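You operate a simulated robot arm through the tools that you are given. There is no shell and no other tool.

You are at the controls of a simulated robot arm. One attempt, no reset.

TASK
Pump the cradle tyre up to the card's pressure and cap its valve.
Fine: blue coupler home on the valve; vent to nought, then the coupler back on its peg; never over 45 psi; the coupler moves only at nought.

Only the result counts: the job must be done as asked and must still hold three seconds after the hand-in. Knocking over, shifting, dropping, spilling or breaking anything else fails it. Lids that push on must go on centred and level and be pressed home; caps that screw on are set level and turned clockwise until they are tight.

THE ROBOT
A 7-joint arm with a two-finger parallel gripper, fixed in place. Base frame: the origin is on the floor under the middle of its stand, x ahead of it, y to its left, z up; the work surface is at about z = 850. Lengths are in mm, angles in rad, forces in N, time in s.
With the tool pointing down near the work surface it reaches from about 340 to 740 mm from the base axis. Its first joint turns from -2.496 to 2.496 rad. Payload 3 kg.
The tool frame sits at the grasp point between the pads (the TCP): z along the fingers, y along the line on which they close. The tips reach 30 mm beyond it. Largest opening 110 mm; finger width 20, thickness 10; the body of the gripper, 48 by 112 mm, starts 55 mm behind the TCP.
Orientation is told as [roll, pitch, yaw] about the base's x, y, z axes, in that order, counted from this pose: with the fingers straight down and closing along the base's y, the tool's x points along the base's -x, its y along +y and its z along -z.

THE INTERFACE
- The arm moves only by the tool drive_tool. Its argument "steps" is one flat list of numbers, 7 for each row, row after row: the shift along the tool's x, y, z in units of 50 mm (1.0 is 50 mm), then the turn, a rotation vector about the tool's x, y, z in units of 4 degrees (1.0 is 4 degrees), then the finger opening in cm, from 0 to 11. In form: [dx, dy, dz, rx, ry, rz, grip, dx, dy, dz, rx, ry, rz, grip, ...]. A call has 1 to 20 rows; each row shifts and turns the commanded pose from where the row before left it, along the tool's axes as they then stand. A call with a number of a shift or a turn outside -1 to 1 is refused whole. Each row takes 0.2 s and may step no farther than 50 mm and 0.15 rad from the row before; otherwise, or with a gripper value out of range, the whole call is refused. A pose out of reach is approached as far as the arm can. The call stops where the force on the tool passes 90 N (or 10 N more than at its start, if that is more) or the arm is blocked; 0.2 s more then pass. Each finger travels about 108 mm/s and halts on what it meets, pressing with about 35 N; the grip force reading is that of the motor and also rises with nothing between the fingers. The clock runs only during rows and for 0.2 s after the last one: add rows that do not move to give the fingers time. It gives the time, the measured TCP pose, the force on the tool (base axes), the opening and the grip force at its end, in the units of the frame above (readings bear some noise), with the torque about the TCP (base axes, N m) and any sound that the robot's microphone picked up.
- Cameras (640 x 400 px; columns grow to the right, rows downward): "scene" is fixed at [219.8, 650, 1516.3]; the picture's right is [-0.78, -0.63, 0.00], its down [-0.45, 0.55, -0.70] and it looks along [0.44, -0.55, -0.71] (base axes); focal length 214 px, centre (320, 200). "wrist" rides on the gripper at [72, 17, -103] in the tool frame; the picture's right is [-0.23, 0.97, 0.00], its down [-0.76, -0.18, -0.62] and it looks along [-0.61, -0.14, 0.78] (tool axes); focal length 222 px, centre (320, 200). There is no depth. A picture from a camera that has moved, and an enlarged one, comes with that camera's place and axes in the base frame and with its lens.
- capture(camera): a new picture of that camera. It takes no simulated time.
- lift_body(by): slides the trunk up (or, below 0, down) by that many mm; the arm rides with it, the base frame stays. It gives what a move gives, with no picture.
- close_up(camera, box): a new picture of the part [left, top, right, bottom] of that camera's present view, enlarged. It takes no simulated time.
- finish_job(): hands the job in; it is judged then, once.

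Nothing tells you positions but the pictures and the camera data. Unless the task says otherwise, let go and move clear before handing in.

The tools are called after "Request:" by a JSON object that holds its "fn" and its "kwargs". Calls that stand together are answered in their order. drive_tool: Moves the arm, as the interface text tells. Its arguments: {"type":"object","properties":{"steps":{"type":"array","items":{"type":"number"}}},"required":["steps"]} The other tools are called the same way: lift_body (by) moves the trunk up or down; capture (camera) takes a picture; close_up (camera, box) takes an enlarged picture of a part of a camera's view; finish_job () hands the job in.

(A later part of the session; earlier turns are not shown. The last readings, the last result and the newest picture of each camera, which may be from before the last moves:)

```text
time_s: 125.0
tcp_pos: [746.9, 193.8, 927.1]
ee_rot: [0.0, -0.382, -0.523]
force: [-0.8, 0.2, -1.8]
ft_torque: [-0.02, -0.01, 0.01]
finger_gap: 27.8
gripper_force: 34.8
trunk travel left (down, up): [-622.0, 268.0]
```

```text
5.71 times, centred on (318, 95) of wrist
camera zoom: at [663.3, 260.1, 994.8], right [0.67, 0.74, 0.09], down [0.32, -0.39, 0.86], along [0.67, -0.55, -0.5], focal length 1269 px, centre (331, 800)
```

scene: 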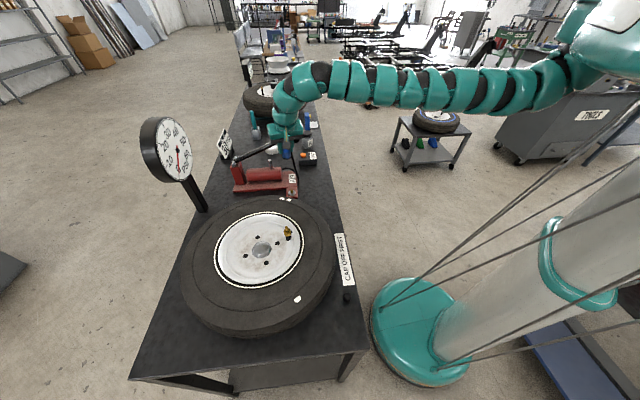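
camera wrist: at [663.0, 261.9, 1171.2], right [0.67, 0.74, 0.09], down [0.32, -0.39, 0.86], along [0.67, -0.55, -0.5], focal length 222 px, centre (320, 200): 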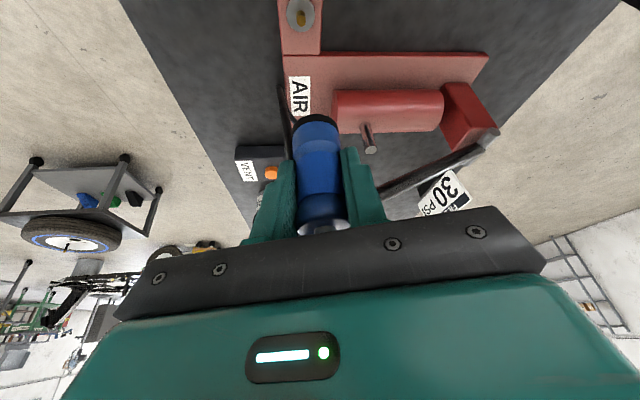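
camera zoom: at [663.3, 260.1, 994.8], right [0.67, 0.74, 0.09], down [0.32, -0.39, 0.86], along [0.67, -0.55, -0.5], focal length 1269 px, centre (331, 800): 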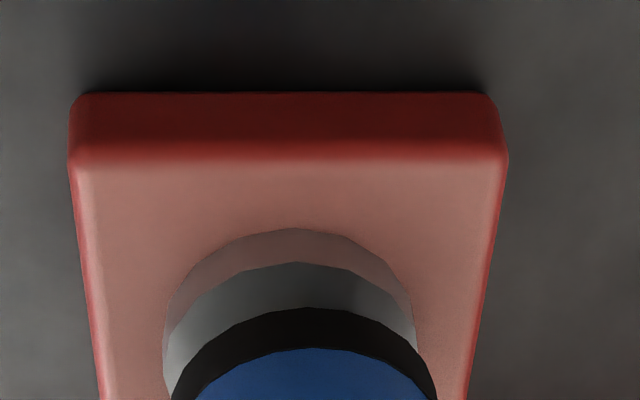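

The peg is now inside the bore with no force. Continuing down to home.

Request:
{"fn": "lift_body", "kwargs": {"by": -4}}

Request:
{"fn": "lift_body", "kwargs": {"by": -3}}

Request:
{"fn": "close_up", "kwargs": {"camera": "wrist", "box": [270, 60, 366, 130]}}

```text
time_s: 125.5
tcp_pos: [747.2, 193.3, 921.5]
ee_rot: [-0.001, -0.383, -0.525]
force: [0.3, 1.0, -1.3]
ft_torque: [0.01, 0.0, 0.02]
finger_gap: 27.6
gripper_force: 35.3
trunk travel left (down, up): [-618.0, 272.0]
```

```text
time_s: 126.0
tcp_pos: [747.2, 192.9, 917.6]
ee_rot: [-0.001, -0.383, -0.524]
force: [-0.1, 1.0, -0.9]
ft_torque: [0.0, -0.02, -0.03]
finger_gap: 27.7
gripper_force: 34.9
trunk travel left (down, up): [-615.0, 275.0]
```

```text
5.71 times, centred on (318, 95) of wrist
camera zoom: at [663.3, 260.2, 987.8], right [0.67, 0.74, 0.09], down [0.32, -0.39, 0.86], along [0.67, -0.55, -0.5], focal length 1269 px, centre (331, 800)
```

zoom: 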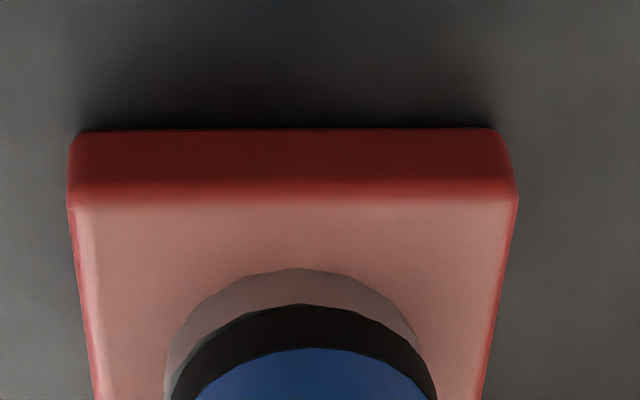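

Request:
{"fn": "lift_body", "kwargs": {"by": -1.5}}

Request:
{"fn": "lift_body", "kwargs": {"by": -1}}

```text
time_s: 126.5
tcp_pos: [747.1, 193.9, 919.1]
ee_rot: [0.003, -0.384, -0.523]
force: [0.5, -0.6, 2.5]
ft_torque: [-0.03, -0.02, 0.02]
finger_gap: 27.5
gripper_force: 34.9
trunk travel left (down, up): [-613.0, 277.0]
```

```text
time_s: 127.0
tcp_pos: [747.2, 194.2, 917.7]
ee_rot: [0.003, -0.386, -0.525]
force: [0.8, -0.6, 9.2]
ft_torque: [-0.13, 0.0, -0.01]
finger_gap: 27.5
gripper_force: 35.0
trunk travel left (down, up): [-612.0, 278.0]
```

Seated on the peg's disc with 9 N. Releasing.

Request:
{"fn": "drive_tool", "kwargs": {"steps": [0, 0, 0, 0, 0, 0, 3.2, 0, 0, 0, 0, 0, 0, 4.5, 0, 0, 0, 0, 0, 0, 7, 0, 0, 0, 0, 0, 0, 9, 0, 0, 0, 0, 0, 0, 10.5, 0, 0, 0, 0, 0, 0, 10.5]}}

Request:
{"fn": "capture", "kwargs": {"camera": "wrist"}}

Request:
{"fn": "close_up", "kwargs": {"camera": "scene", "box": [255, 130, 325, 205]}}

```text
time_s: 128.4
tcp_pos: [746.7, 192.7, 916.7]
ee_rot: [0.0, -0.384, -0.524]
force: [-0.8, -0.6, 0.1]
ft_torque: [-0.01, 0.01, -0.01]
finger_gap: 105.2
gripper_force: 0.1
trunk travel left (down, up): [-612.0, 278.0]
```

```text
taken
camera wrist: at [663.2, 260.1, 985.3], right [0.67, 0.74, 0.09], down [0.32, -0.39, 0.86], along [0.67, -0.55, -0.5], focal length 222 px, centre (320, 200)
```

wrist: 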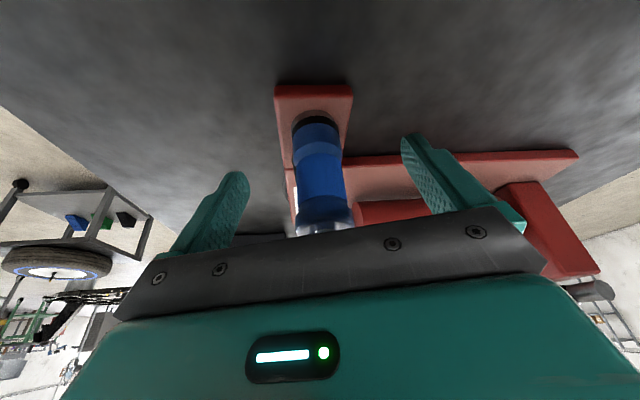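

```text
5.33 times, centred on (290, 168) of scene
camera zoom: at [219.8, 650.0, 1516.3], right [-0.78, -0.63, 0.0], down [-0.45, 0.55, -0.7], along [0.44, -0.55, -0.71], focal length 1144 px, centre (480, 373)
```

zoom: 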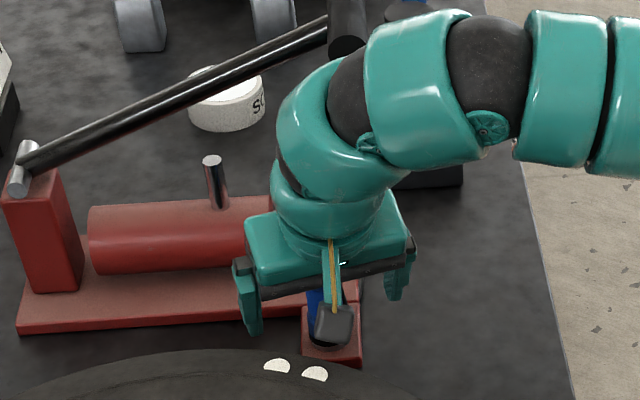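

The coupler stands on its peg as at the start. I raise the trunk straight up and check it.

Request:
{"fn": "lift_body", "kwargs": {"by": 120}}

Request:
{"fn": "lift_body", "kwargs": {"by": 130}}

Request:
{"fn": "capture", "kwargs": {"camera": "scene"}}

Request:
{"fn": "close_up", "kwargs": {"camera": "wrist", "box": [240, 0, 400, 100]}}

Request:
{"fn": "close_up", "kwargs": {"camera": "scene", "box": [265, 160, 315, 205]}}

```text
time_s: 129.9
tcp_pos: [747.1, 192.8, 1036.0]
ee_rot: [-0.001, -0.383, -0.522]
force: [0.2, 0.0, -0.1]
ft_torque: [-0.01, 0.02, 0.01]
finger_gap: 105.1
gripper_force: 0.0
trunk travel left (down, up): [-732.0, 158.0]
```

```text
time_s: 131.5
tcp_pos: [746.5, 192.6, 1166.6]
ee_rot: [0.001, -0.385, -0.523]
force: [-0.6, 0.0, 0.9]
ft_torque: [-0.01, -0.01, 0.01]
finger_gap: 104.9
gripper_force: 0.1
trunk travel left (down, up): [-862.0, 28.0]
```

```text
taken
```

scene: 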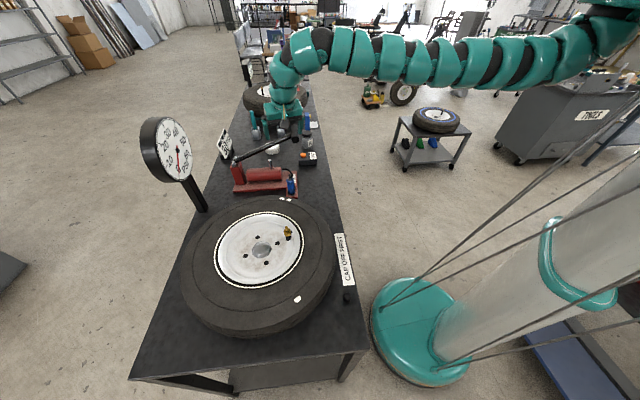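

```text
4.00 times, centred on (320, 50) of wrist
camera zoom: at [663.4, 260.1, 1235.2], right [0.67, 0.74, 0.09], down [0.32, -0.39, 0.86], along [0.67, -0.55, -0.5], focal length 888 px, centre (320, 800)
```

zoom: 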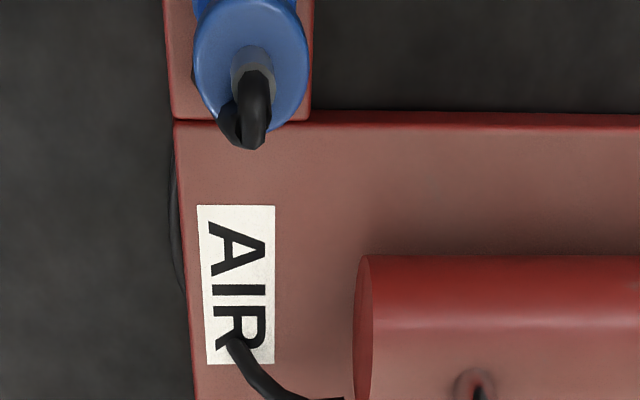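

```text
8.89 times, centred on (290, 182) of scene
camera zoom: at [219.8, 650.0, 1516.3], right [-0.78, -0.63, 0.0], down [-0.45, 0.55, -0.7], along [0.44, -0.55, -0.71], focal length 1906 px, centre (587, 356)
```

zoom: 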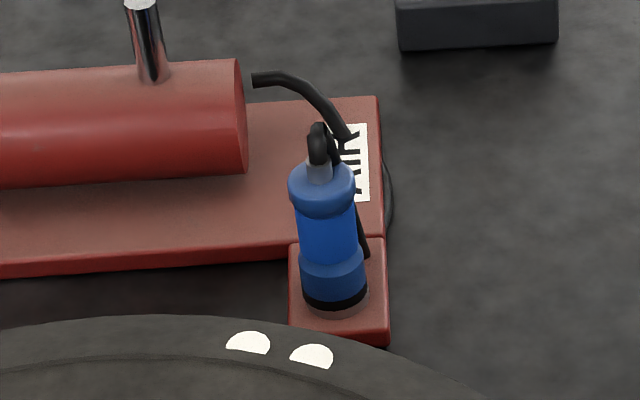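

Coupler is properly back on its peg with the gauge at 0. Now the cap (≈(308,412), on the bench by the label). I turn the tool to yaw 14° and move over to the cap.

Request:
{"fn": "drive_tool", "kwargs": {"steps": [0, 0, 0, -0.375, 0, -0.927, 10, 0, 0, 0, -0.375, 0, -0.927, 10, 0, 0, 0, -0.375, 0, -0.927, 10, 0, 0, 0, -0.375, 0, -0.927, 10, 0, 0, 0, -0.375, 0, -0.927, 10, 0, 0, 0, -0.375, 0, -0.927, 10, 0, 0, 0, -0.375, 0, -0.927, 10, 0, 0, 0, -0.375, 0, -0.927, 10, 0, 0, 0, -0.375, 0, -0.927, 9, 0, 0, 0, -0.375, 0, -0.927, 8, 0, 0, 0, -0.375, 0, -0.927, 7, 0, 0, 0, 0, 0, 0, 6]}}

Request:
{"fn": "drive_tool", "kwargs": {"steps": [0.734, 0.629, -0.154, 0, 0, 0, 6, 0.734, 0.629, -0.154, 0, 0, 0, 6, 0.734, 0.629, -0.154, 0, 0, 0, 6, 0.734, 0.629, -0.154, 0, 0, 0, 6, 0.734, 0.629, -0.154, 0, 0, 0, 6, 0.734, 0.629, -0.154, 0, 0, 0, 6, 0.734, 0.629, -0.154, 0, 0, 0, 6, 0.734, 0.629, -0.154, 0, 0, 0, 6, 0.734, 0.629, -0.154, 0, 0, 0, 6, 0.734, 0.629, -0.154, 0, 0, 0, 6, 0, 0, 0, 0, 0, 0, 6]}}

Request:
{"fn": "capture", "kwargs": {"camera": "wrist"}}

Request:
{"fn": "capture", "kwargs": {"camera": "scene"}}

```text
time_s: 134.1
tcp_pos: [747.5, 192.1, 1166.2]
ee_rot: [-0.001, -0.383, 0.246]
force: [0.6, -0.2, -0.6]
ft_torque: [0.0, 0.0, 0.04]
finger_gap: 60.2
gripper_force: 0.0
trunk travel left (down, up): [-862.0, 28.0]
```

```text
time_s: 136.5
tcp_pos: [314.6, 408.0, 1100.4]
ee_rot: [0.002, -0.382, 0.242]
force: [0.1, -0.4, -0.2]
ft_torque: [0.04, -0.04, 0.03]
finger_gap: 60.1
gripper_force: 0.1
trunk travel left (down, up): [-862.0, 28.0]
```

```text
taken
camera wrist: at [206.5, 398.7, 1168.9], right [-0.03, 1.0, 0.09], down [0.5, -0.06, 0.86], along [0.86, 0.07, -0.5], focal length 222 px, centre (320, 200)
```

wrist: 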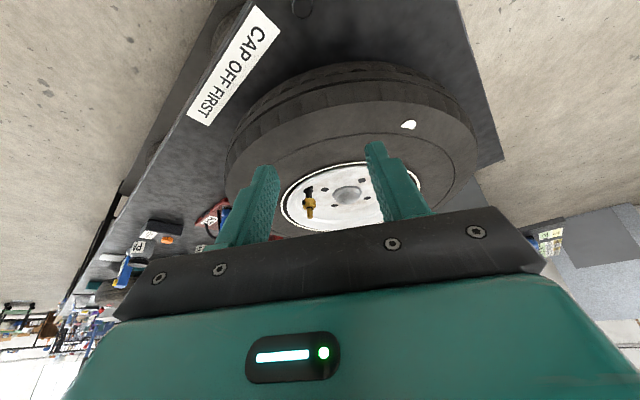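

```text
taken
```

scene: 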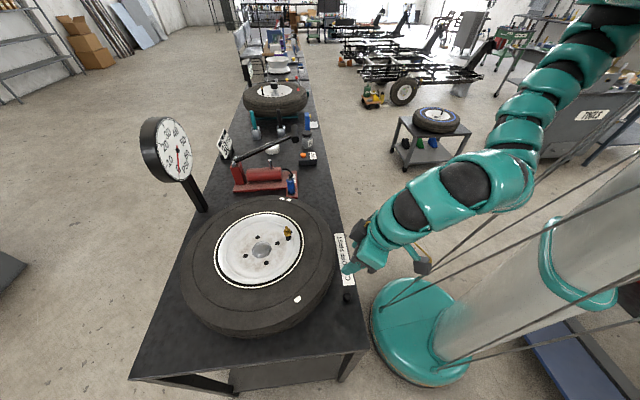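

Cap is at about (310,409). I lower the trunk and look closer.

Request:
{"fn": "lift_body", "kwargs": {"by": -130}}

Request:
{"fn": "capture", "kwargs": {"camera": "wrist"}}

Request:
{"fn": "close_up", "kwargs": {"camera": "wrist", "box": [270, 30, 350, 90]}}

Request:
{"fn": "close_up", "kwargs": {"camera": "scene", "box": [320, 210, 420, 310]}}

```text
time_s: 138.1
tcp_pos: [312.5, 408.6, 969.4]
ee_rot: [0.001, -0.384, 0.244]
force: [-0.5, 0.1, 0.8]
ft_torque: [-0.01, 0.0, 0.03]
finger_gap: 60.1
gripper_force: 0.1
trunk travel left (down, up): [-732.0, 158.0]
```

```text
taken
camera wrist: at [206.0, 398.9, 1038.9], right [-0.03, 1.0, 0.09], down [0.5, -0.06, 0.86], along [0.86, 0.07, -0.5], focal length 222 px, centre (320, 200)
```

wrist: 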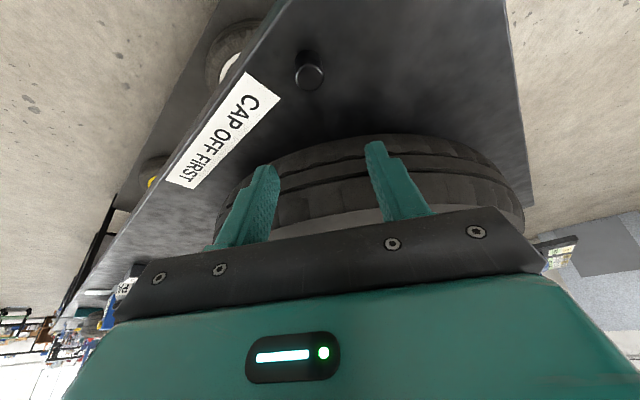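

```text
6.67 times, centred on (310, 60) of wrist
camera zoom: at [206.0, 398.9, 1038.9], right [-0.03, 1.0, 0.09], down [0.5, -0.06, 0.86], along [0.86, 0.07, -0.5], focal length 1481 px, centre (387, 1133)
```

zoom: 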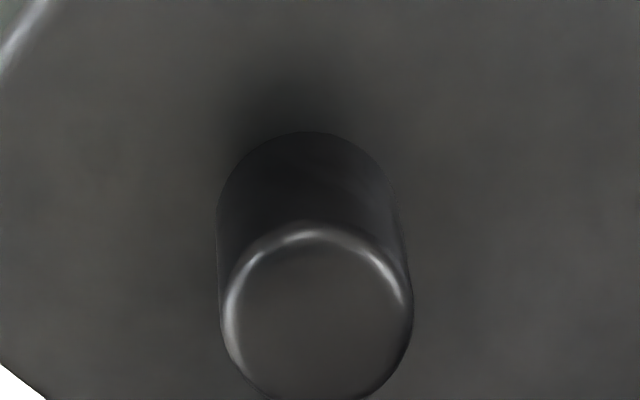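

```text
4.00 times, centred on (370, 260) of scene
camera zoom: at [219.8, 650.0, 1516.3], right [-0.78, -0.63, 0.0], down [-0.45, 0.55, -0.7], along [0.44, -0.55, -0.71], focal length 858 px, centre (120, -40)
```

zoom: 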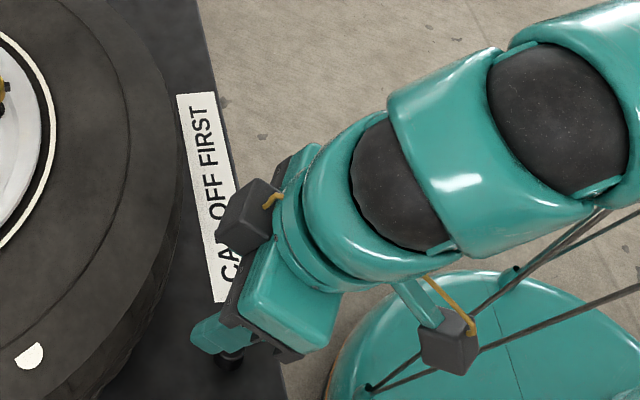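

Cap axis ≈ (308.8, 408.8), top z ≈ 867, Ø ≈ 22.7. I align the tool and lower in stages.

Request:
{"fn": "drive_tool", "kwargs": {"steps": [0.169, 0.03, -0.068, 0, 0, 0, 6, 0, 0, 0, 0, 0, 0, 6]}}

Request:
{"fn": "lift_body", "kwargs": {"by": -55}}

Request:
{"fn": "capture", "kwargs": {"camera": "wrist"}}

Request:
{"fn": "close_up", "kwargs": {"camera": "wrist", "box": [270, 80, 370, 160]}}

Request:
{"fn": "close_up", "kwargs": {"camera": "scene", "box": [320, 240, 390, 310]}}

```text
time_s: 138.7
tcp_pos: [304.2, 406.7, 969.3]
ee_rot: [0.0, -0.384, 0.245]
force: [-0.1, 0.7, -0.1]
ft_torque: [-0.02, 0.0, 0.01]
finger_gap: 59.9
gripper_force: 0.1
trunk travel left (down, up): [-732.0, 158.0]
```

```text
time_s: 139.7
tcp_pos: [303.5, 407.3, 914.4]
ee_rot: [0.001, -0.383, 0.242]
force: [0.7, 0.3, 0.6]
ft_torque: [-0.01, 0.01, -0.01]
finger_gap: 59.9
gripper_force: 0.0
trunk travel left (down, up): [-677.0, 213.0]
```

```text
taken
camera wrist: at [196.6, 398.1, 983.7], right [-0.03, 1.0, 0.09], down [0.5, -0.06, 0.86], along [0.86, 0.07, -0.5], focal length 222 px, centre (320, 200)
```

wrist: 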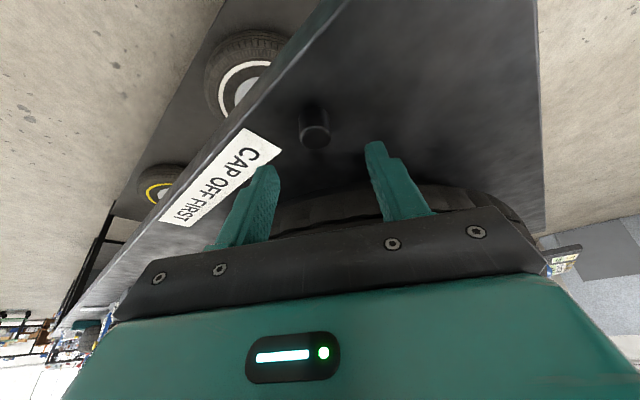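

```text
5.00 times, centred on (320, 120) of wrist
camera zoom: at [196.6, 398.1, 983.7], right [-0.03, 1.0, 0.09], down [0.5, -0.06, 0.86], along [0.86, 0.07, -0.5], focal length 1111 px, centre (320, 600)
```

zoom: 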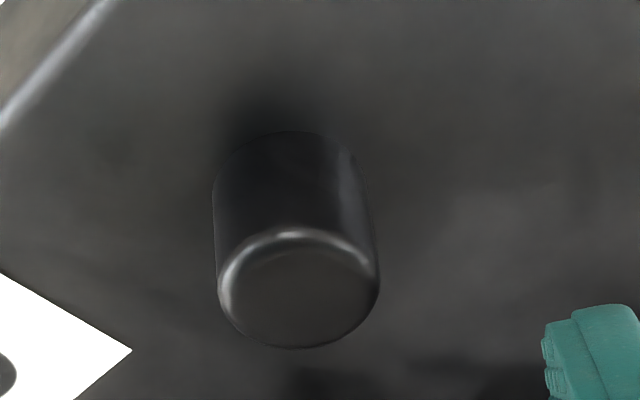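

```text
5.71 times, centred on (355, 275) of scene
camera zoom: at [219.8, 650.0, 1516.3], right [-0.78, -0.63, 0.0], down [-0.45, 0.55, -0.7], along [0.44, -0.55, -0.71], focal length 1226 px, centre (120, -229)
```

zoom: 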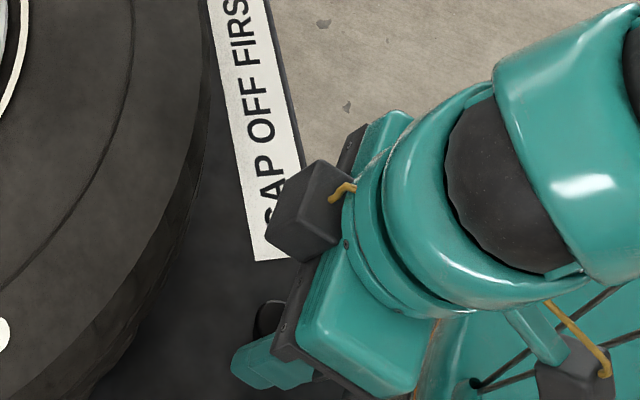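

Well centred. Lowering the last 30 mm in two steps.

Request:
{"fn": "lift_body", "kwargs": {"by": -24}}

Request:
{"fn": "lift_body", "kwargs": {"by": -6}}

Request:
{"fn": "close_up", "kwargs": {"camera": "wrist", "box": [240, 100, 400, 220]}}

Request:
{"fn": "close_up", "kwargs": {"camera": "scene", "box": [325, 265, 375, 315]}}

```text
time_s: 140.4
tcp_pos: [304.3, 407.6, 891.3]
ee_rot: [0.001, -0.385, 0.244]
force: [-0.7, 0.5, 0.9]
ft_torque: [-0.02, 0.01, 0.05]
finger_gap: 60.0
gripper_force: 0.1
trunk travel left (down, up): [-653.0, 237.0]
```

```text
time_s: 140.9
tcp_pos: [303.5, 408.4, 884.5]
ee_rot: [0.0, -0.384, 0.244]
force: [-0.1, 0.1, 0.1]
ft_torque: [-0.01, 0.0, 0.0]
finger_gap: 59.9
gripper_force: 0.1
trunk travel left (down, up): [-647.0, 243.0]
```

```text
3.33 times, centred on (320, 160) of wrist
camera zoom: at [196.7, 398.1, 953.7], right [-0.03, 1.0, 0.09], down [0.5, -0.06, 0.86], along [0.86, 0.07, -0.5], focal length 740 px, centre (320, 333)
```

zoom: 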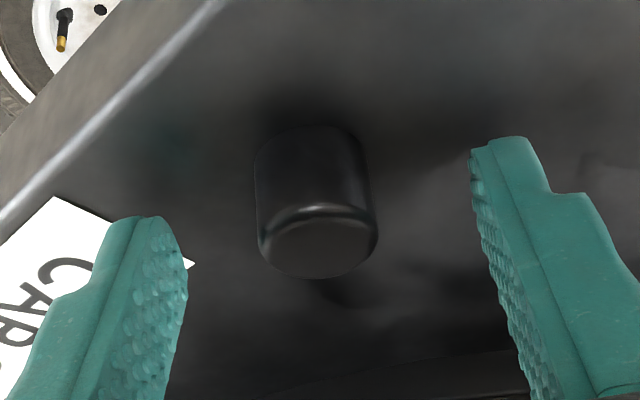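

```text
8.00 times, centred on (350, 290) of scene
camera zoom: at [219.8, 650.0, 1516.3], right [-0.78, -0.63, 0.0], down [-0.45, 0.55, -0.7], along [0.44, -0.55, -0.71], focal length 1716 px, centre (80, -520)
```

zoom: 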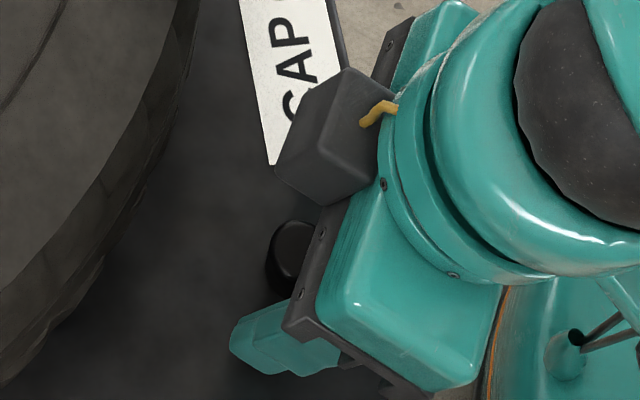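

Fingertips straddle the cap. Closing gently.

Request:
{"fn": "drive_tool", "kwargs": {"steps": [0, 0, 0, 0, 0, 0, 4, 0, 0, 0, 0, 0, 0, 3, 0, 0, 0, 0, 0, 0, 2.6, 0, 0, 0, 0, 0, 0, 2.3, 0, 0, 0, 0, 0, 0, 2, 0, 0, 0, 0, 0, 0, 1.5, 0, 0, 0, 0, 0, 0, 1.5]}}

Request:
{"fn": "close_up", "kwargs": {"camera": "wrist", "box": [240, 100, 400, 220]}}

```text
time_s: 142.5
tcp_pos: [303.9, 407.6, 885.1]
ee_rot: [0.0, -0.384, 0.245]
force: [-0.1, -0.6, 1.1]
ft_torque: [0.02, 0.0, 0.0]
finger_gap: 21.4
gripper_force: 34.9
trunk travel left (down, up): [-647.0, 243.0]
```

```text
3.33 times, centred on (320, 160) of wrist
camera zoom: at [196.7, 398.1, 953.6], right [-0.03, 1.0, 0.09], down [0.5, -0.06, 0.86], along [0.86, 0.07, -0.5], focal length 740 px, centre (320, 333)
```

zoom: 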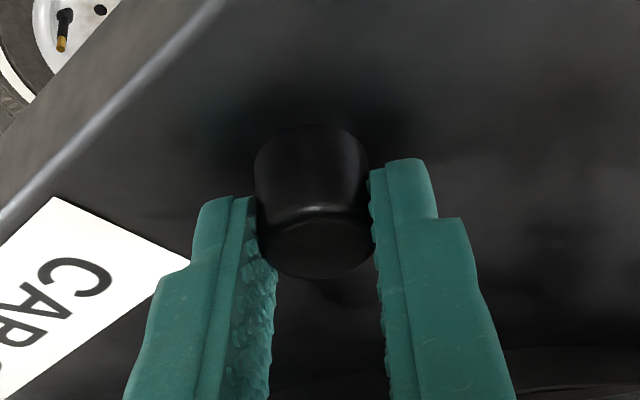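

Cap gripped (21.4 mm). Lifting straight up.

Request:
{"fn": "lift_body", "kwargs": {"by": 40}}

Request:
{"fn": "close_up", "kwargs": {"camera": "wrist", "box": [240, 100, 400, 220]}}

Request:
{"fn": "lift_body", "kwargs": {"by": 145}}

Request:
{"fn": "close_up", "kwargs": {"camera": "wrist", "box": [280, 120, 360, 180]}}

Request:
{"fn": "close_up", "kwargs": {"camera": "scene", "box": [310, 220, 370, 280]}}

```text
time_s: 143.3
tcp_pos: [304.0, 406.9, 925.2]
ee_rot: [-0.001, -0.384, 0.244]
force: [0.5, -1.3, -0.2]
ft_torque: [0.0, 0.01, 0.0]
finger_gap: 21.3
gripper_force: 35.5
trunk travel left (down, up): [-687.0, 203.0]
```

```text
3.33 times, centred on (320, 160) of wrist
camera zoom: at [196.8, 398.1, 993.6], right [-0.03, 1.0, 0.09], down [0.5, -0.06, 0.86], along [0.86, 0.07, -0.5], focal length 740 px, centre (320, 333)
```

zoom: 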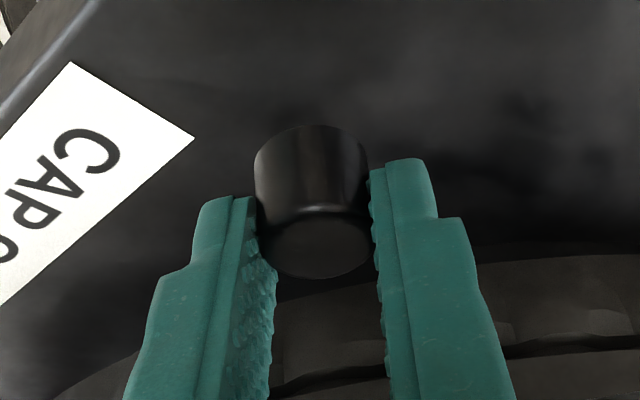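

```text
time_s: 145.1
tcp_pos: [304.1, 407.8, 1069.7]
ee_rot: [0.0, -0.384, 0.244]
force: [-0.3, 0.1, -0.6]
ft_torque: [-0.01, 0.01, -0.01]
finger_gap: 21.2
gripper_force: 35.1
trunk travel left (down, up): [-832.0, 58.0]
```

```text
6.67 times, centred on (320, 150) of wrist
camera zoom: at [196.7, 398.1, 1138.5], right [-0.03, 1.0, 0.09], down [0.5, -0.06, 0.86], along [0.86, 0.07, -0.5], focal length 1481 px, centre (320, 533)
```

zoom: 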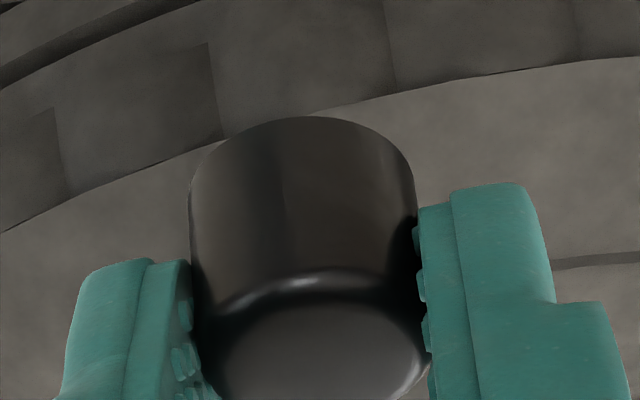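

```text
6.67 times, centred on (340, 250) of scene
camera zoom: at [219.8, 650.0, 1516.3], right [-0.78, -0.63, 0.0], down [-0.45, 0.55, -0.7], along [0.44, -0.55, -0.71], focal length 1430 px, centre (187, -133)
```

zoom: 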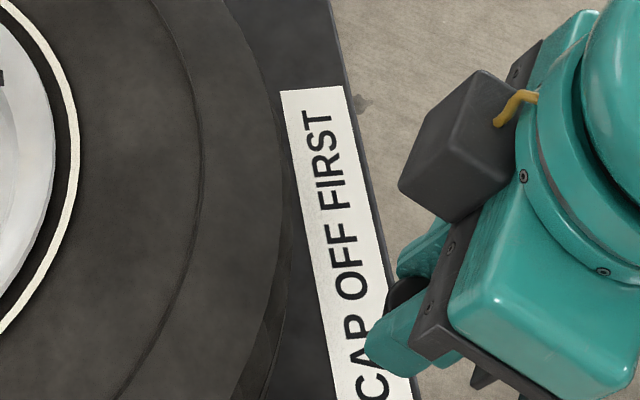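

The cap is held level. Moving it over the valve at this height (cap bottom ≈ z 1035).

Request:
{"fn": "drive_tool", "kwargs": {"steps": [-0.7067, -0.1973, 0.2847, 0, 0, 0, 1.5, -0.7067, -0.1973, 0.2847, 0, 0, 0, 1.5, -0.7067, -0.1973, 0.2847, 0, 0, 0, 1.5, -0.7067, -0.1973, 0.2847, 0, 0, 0, 1.5, -0.7067, -0.1973, 0.2847, 0, 0, 0, 1.5, -0.7067, -0.1973, 0.2847, 0, 0, 0, 1.5, 0, 0, 0, 0, 0, 0, 1.5, 0, 0, 0, 0, 0, 0, 1.5]}}

Request:
{"fn": "capture", "kwargs": {"camera": "wrist"}}

Request:
{"fn": "close_up", "kwargs": {"camera": "wrist", "box": [270, 80, 366, 160]}}

Request:
{"fn": "close_up", "kwargs": {"camera": "scene", "box": [275, 210, 307, 240]}}

```text
time_s: 146.9
tcp_pos: [541.0, 405.0, 1069.9]
ee_rot: [0.001, -0.386, 0.246]
force: [0.5, -0.2, 0.1]
ft_torque: [0.02, -0.01, 0.03]
finger_gap: 21.4
gripper_force: 35.1
trunk travel left (down, up): [-832.0, 58.0]
```

```text
taken
camera wrist: at [433.3, 395.3, 1139.1], right [-0.03, 1.0, 0.09], down [0.5, -0.06, 0.86], along [0.86, 0.07, -0.5], focal length 222 px, centre (320, 200)
```

wrist: 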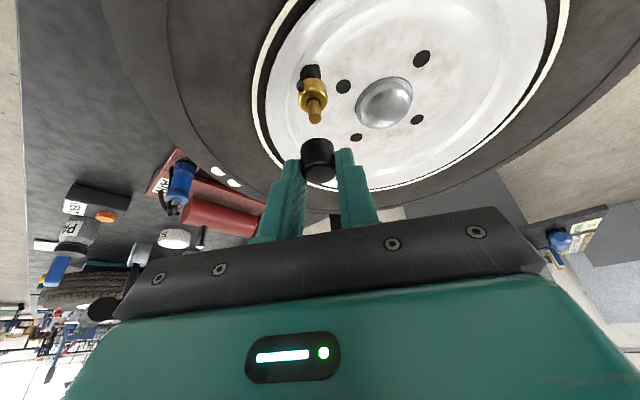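

```text
5.00 times, centred on (318, 120) of wrist
camera zoom: at [433.3, 395.3, 1139.1], right [-0.03, 1.0, 0.09], down [0.5, -0.06, 0.86], along [0.86, 0.07, -0.5], focal length 1111 px, centre (330, 600)
```

zoom: 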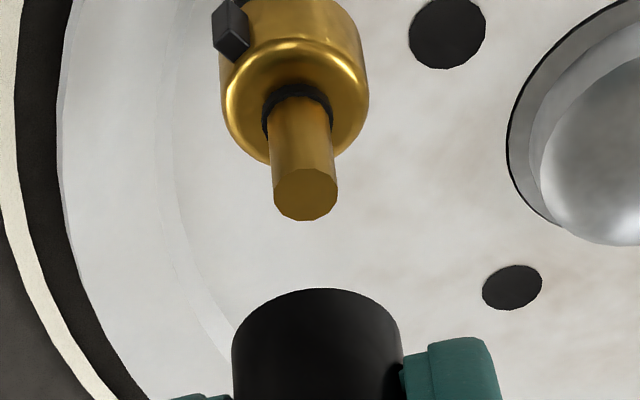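

```text
13.33 times, centred on (291, 225) of scene
camera zoom: at [219.8, 650.0, 1516.3], right [-0.78, -0.63, 0.0], down [-0.45, 0.55, -0.7], along [0.44, -0.55, -0.71], focal length 2860 px, centre (707, -133)
```

zoom: 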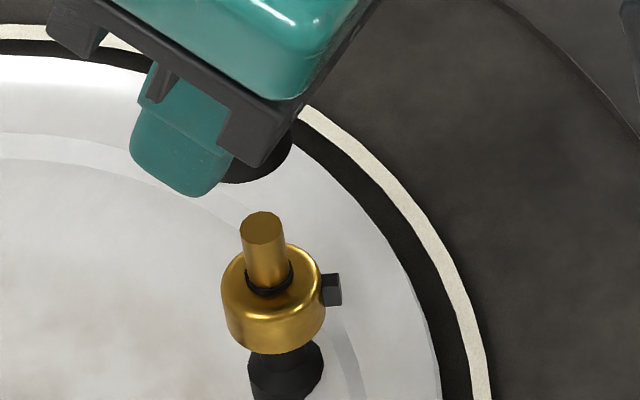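

Request:
{"fn": "close_up", "kwargs": {"camera": "scene", "box": [280, 215, 296, 231]}}

Request:
{"fn": "close_up", "kwargs": {"camera": "wrist", "box": [290, 100, 346, 160]}}

```text
16.00 times, centred on (288, 223) of scene
camera zoom: at [219.8, 650.0, 1516.3], right [-0.78, -0.63, 0.0], down [-0.45, 0.55, -0.7], along [0.44, -0.55, -0.71], focal length 3432 px, centre (832, -168)
```

zoom: 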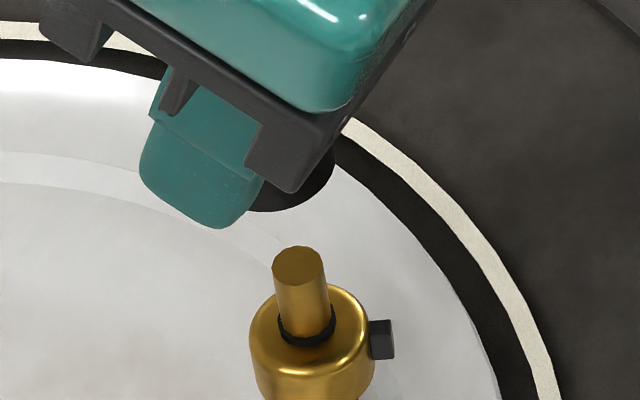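

```text
6.67 times, centred on (318, 130) of wrist
camera zoom: at [433.3, 395.3, 1139.1], right [-0.03, 1.0, 0.09], down [0.5, -0.06, 0.86], along [0.86, 0.07, -0.5], focal length 1481 px, centre (333, 667)
```

zoom: 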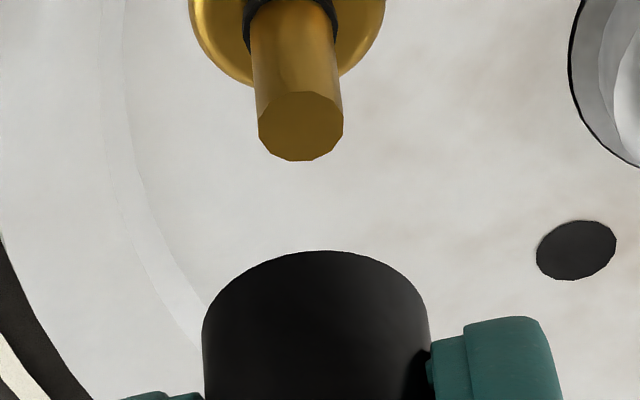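

Lateral estimates disagree by a millimetre or so at this height; I descend 24 mm so the cap is just above the stem tip, where the comparison is direct.

Request:
{"fn": "drive_tool", "kwargs": {"steps": [0.06, 0.013, 0.148, 0, 0, 0, 1.5, 0.06, 0, 0.148, 0, 0, 0, 1.5, 0.06, 0, 0.148, 0, 0, 0, 1.5, 0, 0, 0, 0, 0, 0, 1.5]}}

Request:
{"fn": "close_up", "kwargs": {"camera": "wrist", "box": [290, 110, 346, 170]}}

Request:
{"fn": "close_up", "kwargs": {"camera": "scene", "box": [278, 218, 298, 238]}}

```text
time_s: 147.9
tcp_pos: [540.7, 405.0, 1045.9]
ee_rot: [0.001, -0.384, 0.246]
force: [0.8, -0.3, 0.1]
ft_torque: [-0.02, 0.01, 0.01]
finger_gap: 21.5
gripper_force: 35.0
trunk travel left (down, up): [-832.0, 58.0]
```

```text
6.67 times, centred on (318, 140) of wrist
camera zoom: at [432.6, 396.6, 1115.3], right [-0.03, 1.0, 0.09], down [0.5, -0.06, 0.86], along [0.86, 0.07, -0.5], focal length 1481 px, centre (333, 600)
```

zoom: 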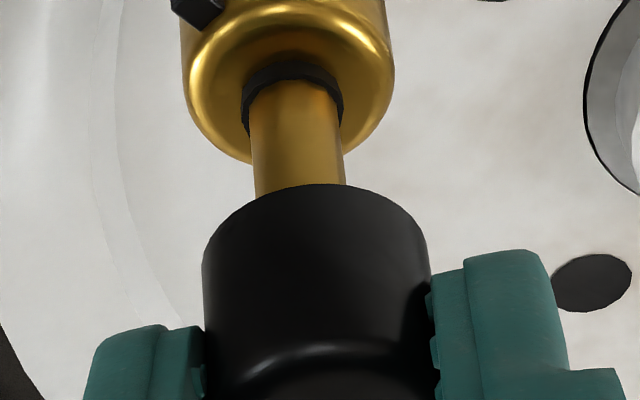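

```text
16.00 times, centred on (288, 228) of scene
camera zoom: at [219.8, 650.0, 1516.3], right [-0.78, -0.63, 0.0], down [-0.45, 0.55, -0.7], along [0.44, -0.55, -0.71], focal length 3432 px, centre (832, -248)
```

zoom: 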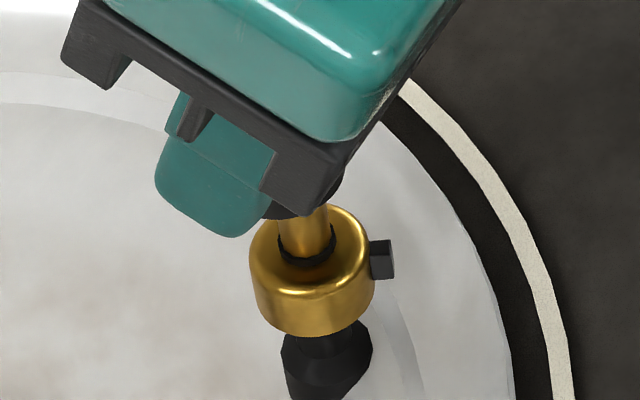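

The two clean lateral measurements (wrist and scene) put the cap about 2.8 mm too far outward and 0.6 mm too far along the closing axis. I correct that and look again.

Request:
{"fn": "drive_tool", "kwargs": {"steps": [0.05, -0.0112, -0.0203, 0, 0, 0, 1.5, 0, 0, 0, 0, 0, 0, 1.5]}}

Request:
{"fn": "close_up", "kwargs": {"camera": "wrist", "box": [290, 110, 346, 170]}}

Request:
{"fn": "close_up", "kwargs": {"camera": "scene", "box": [278, 218, 298, 238]}}

```text
time_s: 148.5
tcp_pos: [537.9, 404.6, 1045.3]
ee_rot: [-0.001, -0.384, 0.245]
force: [-0.6, 0.5, -0.3]
ft_torque: [0.03, 0.03, 0.02]
finger_gap: 21.2
gripper_force: 35.1
trunk travel left (down, up): [-832.0, 58.0]
```

```text
6.67 times, centred on (318, 140) of wrist
camera zoom: at [430.5, 395.4, 1114.7], right [-0.03, 1.0, 0.09], down [0.5, -0.06, 0.86], along [0.86, 0.07, -0.5], focal length 1481 px, centre (333, 600)
```

zoom: 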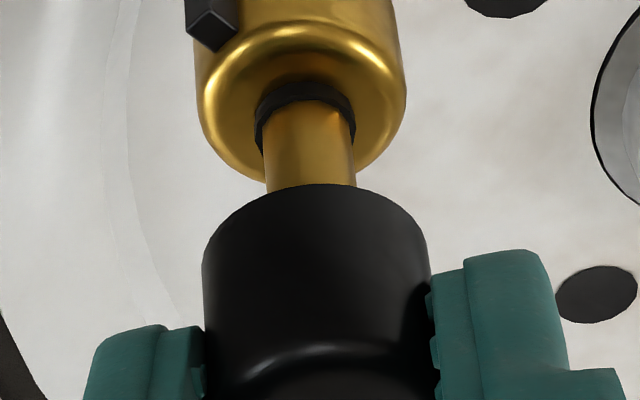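

```text
16.00 times, centred on (288, 228) of scene
camera zoom: at [219.8, 650.0, 1516.3], right [-0.78, -0.63, 0.0], down [-0.45, 0.55, -0.7], along [0.44, -0.55, -0.71], focal length 3432 px, centre (832, -248)
```

zoom: 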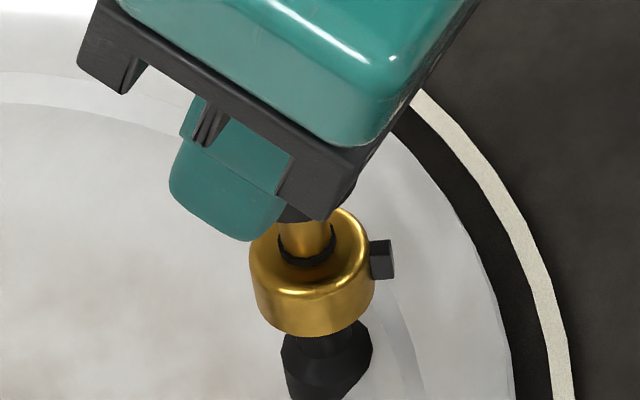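

Now nearly coaxial in both views. A small touch-up and slow descent, watching the force.

Request:
{"fn": "drive_tool", "kwargs": {"steps": [0.0305, 0.0063, 0.0524, 0, 0, 0, 1.5, 0.0112, 0, 0.0278, 0, 0, 0, 1.5, 0.0112, 0, 0.0278, 0, 0, 0, 1.5, 0, 0, 0, 0, 0, 0, 1.5]}}

Request:
{"fn": "close_up", "kwargs": {"camera": "wrist", "box": [290, 110, 346, 170]}}

Request:
{"fn": "close_up", "kwargs": {"camera": "scene", "box": [278, 218, 298, 238]}}

```text
time_s: 149.5
tcp_pos: [537.4, 405.8, 1039.5]
ee_rot: [-0.002, -0.383, 0.244]
force: [1.3, 1.6, -0.8]
ft_torque: [0.07, -0.03, 0.03]
finger_gap: 21.2
gripper_force: 35.3
trunk travel left (down, up): [-832.0, 58.0]
```

```text
6.67 times, centred on (318, 140) of wrist
camera zoom: at [430.0, 395.5, 1108.4], right [-0.03, 1.0, 0.09], down [0.5, -0.06, 0.86], along [0.86, 0.07, -0.5], focal length 1481 px, centre (333, 600)
```

zoom: 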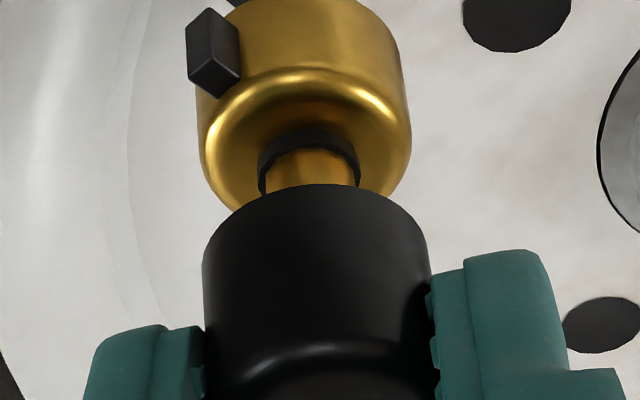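

```text
16.00 times, centred on (288, 228) of scene
camera zoom: at [219.8, 650.0, 1516.3], right [-0.78, -0.63, 0.0], down [-0.45, 0.55, -0.7], along [0.44, -0.55, -0.71], focal length 3432 px, centre (832, -248)
```

zoom: 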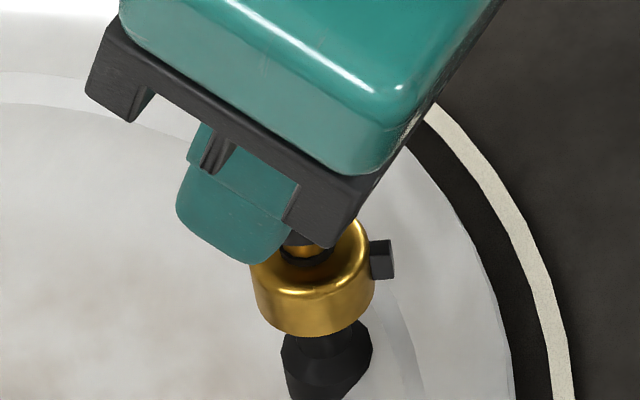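

Request:
{"fn": "drive_tool", "kwargs": {"steps": [0.0112, 0, 0.0278, 0, 0, 0, 1.5, 0.0112, 0, 0.0278, 0, 0, 0, 1.5, 0, 0, 0, 0, 0, 0, 1.5]}}

Request:
{"fn": "close_up", "kwargs": {"camera": "wrist", "box": [290, 110, 346, 170]}}

Request:
{"fn": "close_up", "kwargs": {"camera": "scene", "box": [278, 218, 298, 238]}}

```text
time_s: 150.3
tcp_pos: [538.0, 404.8, 1036.9]
ee_rot: [0.002, -0.384, 0.245]
force: [1.7, 4.8, 2.7]
ft_torque: [0.13, -0.14, 0.01]
finger_gap: 21.2
gripper_force: 35.1
trunk travel left (down, up): [-832.0, 58.0]
```

```text
6.67 times, centred on (318, 140) of wrist
camera zoom: at [429.8, 395.4, 1106.0], right [-0.03, 1.0, 0.09], down [0.5, -0.06, 0.86], along [0.86, 0.07, -0.5], focal length 1481 px, centre (333, 600)
```

zoom: 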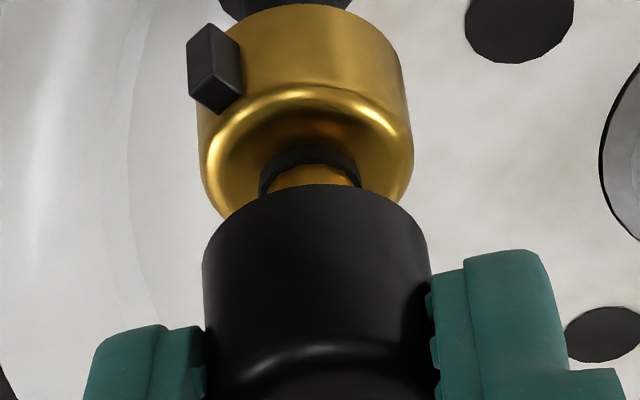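

```text
16.00 times, centred on (288, 228) of scene
camera zoom: at [219.8, 650.0, 1516.3], right [-0.78, -0.63, 0.0], down [-0.45, 0.55, -0.7], along [0.44, -0.55, -0.71], focal length 3432 px, centre (832, -248)
```

zoom: 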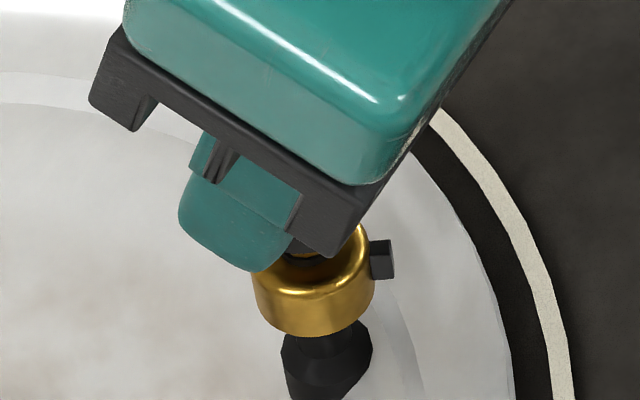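

The stem is inside the bore (side force 5 N toward +y, little vertical). I relieve sideways by ~0.6 mm and continue down.

Request:
{"fn": "drive_tool", "kwargs": {"steps": [-0.006, 0.0107, 0.0025, 0, 0, 0, 1.5, 0, 0, 0, 0, 0, 0, 1.5]}}

Request:
{"fn": "drive_tool", "kwargs": {"steps": [0.0112, 0, 0.0278, 0, 0, 0, 1.5, 0.0112, 0, 0.0278, 0, 0, 0, 1.5, 0, 0, 0, 0, 0, 0, 1.5]}}

```text
time_s: 150.9
tcp_pos: [536.6, 406.2, 1036.9]
ee_rot: [0.0, -0.385, 0.243]
force: [2.3, 0.0, 0.1]
ft_torque: [0.02, -0.09, 0.02]
finger_gap: 21.2
gripper_force: 34.3
trunk travel left (down, up): [-832.0, 58.0]
```

```text
time_s: 151.7
tcp_pos: [536.7, 405.8, 1034.6]
ee_rot: [0.0, -0.384, 0.244]
force: [3.9, 0.1, 2.1]
ft_torque: [-0.03, -0.15, 0.01]
finger_gap: 21.2
gripper_force: 34.8
trunk travel left (down, up): [-832.0, 58.0]
```

Request:
{"fn": "drive_tool", "kwargs": {"steps": [-0.009, -0.0024, 0.0036, 0, 0, 0, 1.5, 0.0112, 0, 0.0278, 0, 0, 0, 1.5, 0.0112, 0, 0.0278, 0, 0, 0, 1.5, 0, 0, 0, 0, 0, 0, 1.5]}}

Request:
{"fn": "close_up", "kwargs": {"camera": "wrist", "box": [290, 110, 346, 170]}}

Request:
{"fn": "close_up", "kwargs": {"camera": "scene", "box": [278, 218, 298, 238]}}

```text
time_s: 152.7
tcp_pos: [537.4, 404.9, 1031.0]
ee_rot: [0.001, -0.383, 0.243]
force: [2.2, -0.6, 1.4]
ft_torque: [-0.02, -0.05, -0.01]
finger_gap: 21.4
gripper_force: 34.9
trunk travel left (down, up): [-832.0, 58.0]
```

```text
6.67 times, centred on (318, 140) of wrist
camera zoom: at [429.8, 395.7, 1099.6], right [-0.03, 1.0, 0.09], down [0.5, -0.06, 0.86], along [0.86, 0.07, -0.5], focal length 1481 px, centre (333, 600)
```

zoom: 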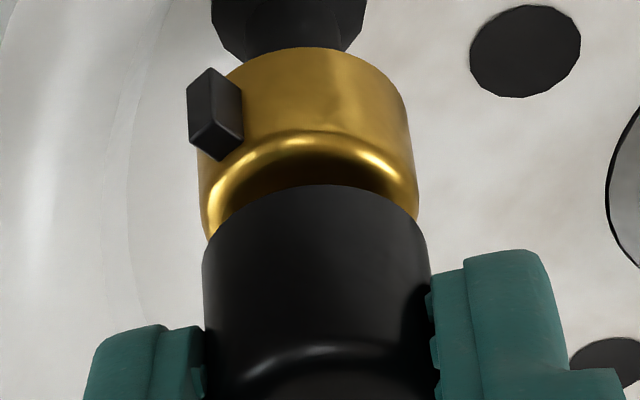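

```text
16.00 times, centred on (288, 228) of scene
camera zoom: at [219.8, 650.0, 1516.3], right [-0.78, -0.63, 0.0], down [-0.45, 0.55, -0.7], along [0.44, -0.55, -0.71], focal length 3432 px, centre (832, -248)
```

zoom: 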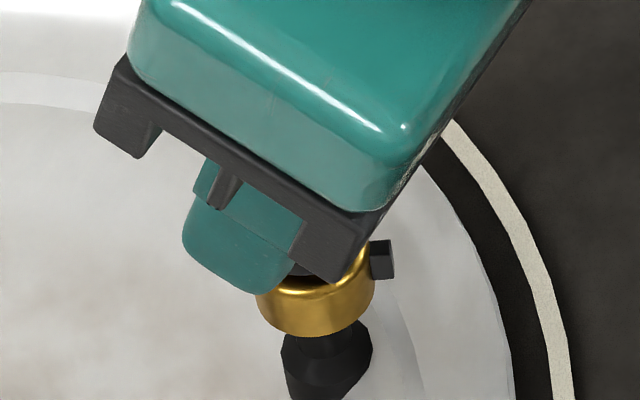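

Request:
{"fn": "drive_tool", "kwargs": {"steps": [-0.004, -0.001, 0.0016, 0, 0, 0, 1.5, 0.0112, 0, 0.0278, 0, 0, 0, 1.5, 0.0112, 0, 0.0278, 0, 0, 0, 1.5, 0, 0, 0, 0, 0, 0, 1.5]}}

Request:
{"fn": "drive_tool", "kwargs": {"steps": [0.0112, 0, 0.0278, 0, 0, 0, 1.5, 0.0112, 0, 0.0278, 0, 0, 0, 1.5, 0, 0, 0, 0, 0, 0, 1.5]}}

Request:
{"fn": "close_up", "kwargs": {"camera": "wrist", "box": [290, 110, 346, 170]}}

```text
time_s: 153.7
tcp_pos: [537.5, 405.7, 1027.9]
ee_rot: [0.001, -0.384, 0.245]
force: [-0.3, -0.6, 0.1]
ft_torque: [0.01, -0.02, -0.03]
finger_gap: 21.4
gripper_force: 35.2
trunk travel left (down, up): [-832.0, 58.0]
```

```text
time_s: 154.5
tcp_pos: [537.1, 405.9, 1026.6]
ee_rot: [0.004, -0.388, 0.242]
force: [0.6, 1.8, 17.6]
ft_torque: [0.02, -0.13, 0.01]
finger_gap: 21.0
gripper_force: 35.8
trunk travel left (down, up): [-832.0, 58.0]
```

```text
6.67 times, centred on (318, 140) of wrist
camera zoom: at [429.6, 395.7, 1095.8], right [-0.03, 1.0, 0.09], down [0.5, -0.06, 0.86], along [0.87, 0.07, -0.49], focal length 1481 px, centre (333, 600)
```

zoom: 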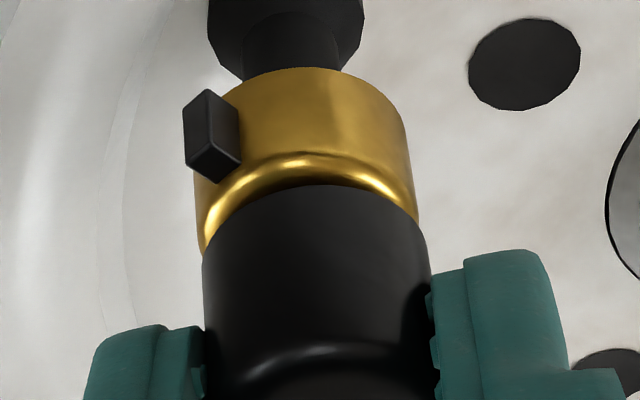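

Vertical resistance starts (18 N). I press further in 1 mm steps to see whether it goes home.

Request:
{"fn": "drive_tool", "kwargs": {"steps": [0.0075, 0, 0.0185, 0, 0, 0, 1.5, 0.0075, 0, 0.0185, 0, 0, 0, 1.5, 0, 0, 0, 0, 0, 0, 1.5]}}

Request:
{"fn": "close_up", "kwargs": {"camera": "wrist", "box": [290, 110, 346, 170]}}

Request:
{"fn": "close_up", "kwargs": {"camera": "scene", "box": [278, 218, 298, 238]}}

```text
time_s: 155.3
tcp_pos: [537.0, 405.3, 1024.9]
ee_rot: [0.003, -0.389, 0.241]
force: [4.0, 5.2, 28.4]
ft_torque: [0.14, -0.24, 0.0]
finger_gap: 21.3
gripper_force: 35.0
trunk travel left (down, up): [-832.0, 58.0]
```

```text
6.67 times, centred on (318, 140) of wrist
camera zoom: at [429.3, 395.4, 1093.7], right [-0.03, 1.0, 0.09], down [0.5, -0.06, 0.86], along [0.87, 0.07, -0.49], focal length 1481 px, centre (333, 600)
```

zoom: 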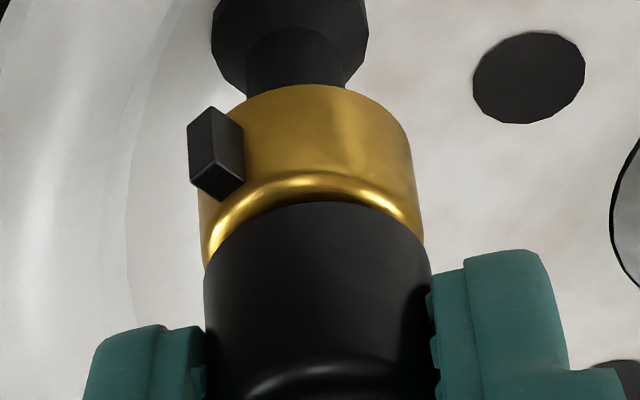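

```text
16.00 times, centred on (288, 228) of scene
camera zoom: at [219.8, 650.0, 1516.3], right [-0.78, -0.63, 0.0], down [-0.45, 0.55, -0.7], along [0.44, -0.55, -0.71], focal length 3432 px, centre (832, -248)
```

zoom: 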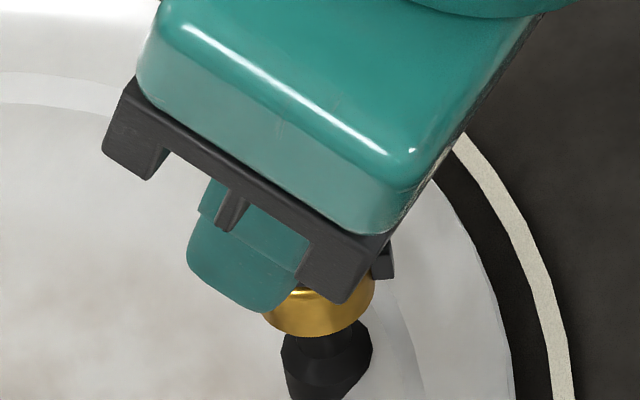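

The cap stops about 3.5 mm above the collar and slipped slightly in the grip at 28 N, so it may be a screw cap. I ease the push and test a small clockwise turn about the valve axis.

Request:
{"fn": "drive_tool", "kwargs": {"steps": [-0.0112, 0, -0.0278, 0, 0, 0, 1.5, 0, 0, 0, 0, 0, 0, 1.5]}}

Request:
{"fn": "drive_tool", "kwargs": {"steps": [0, 0.0119, 0, 0.374, 0, 0.928, 1.5, 0, 0.0119, 0, 0.374, 0, 0.928, 1.5, 0, 0.0119, 0, 0.374, 0, 0.928, 1.5, 0, 0, 0, 0, 0, 0, 1.5]}}

Request:
{"fn": "close_up", "kwargs": {"camera": "wrist", "box": [290, 110, 346, 170]}}

```text
time_s: 155.9
tcp_pos: [536.7, 405.4, 1024.8]
ee_rot: [0.001, -0.385, 0.245]
force: [3.4, 6.0, 23.3]
ft_torque: [0.15, -0.26, 0.02]
finger_gap: 21.4
gripper_force: 35.9
trunk travel left (down, up): [-832.0, 58.0]
```

```text
time_s: 156.9
tcp_pos: [536.7, 406.8, 1024.6]
ee_rot: [0.002, -0.383, 0.034]
force: [0.2, 1.1, 15.0]
ft_torque: [0.06, -0.1, 0.01]
finger_gap: 21.2
gripper_force: 35.5
trunk travel left (down, up): [-832.0, 58.0]
```

```text
6.67 times, centred on (318, 140) of wrist
camera zoom: at [429.5, 419.3, 1094.0], right [0.18, 0.98, 0.09], down [0.48, -0.16, 0.86], along [0.86, -0.11, -0.5], focal length 1481 px, centre (333, 600)
```

zoom: 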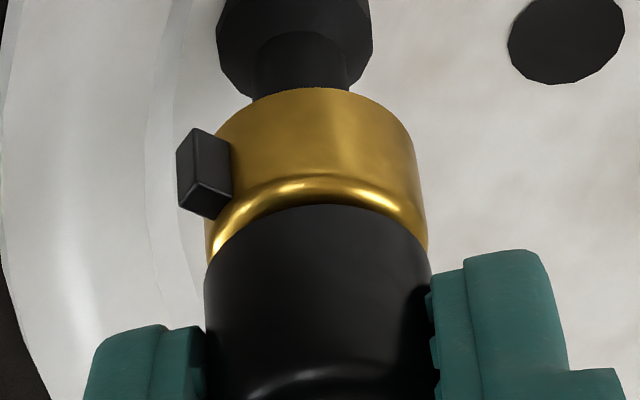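

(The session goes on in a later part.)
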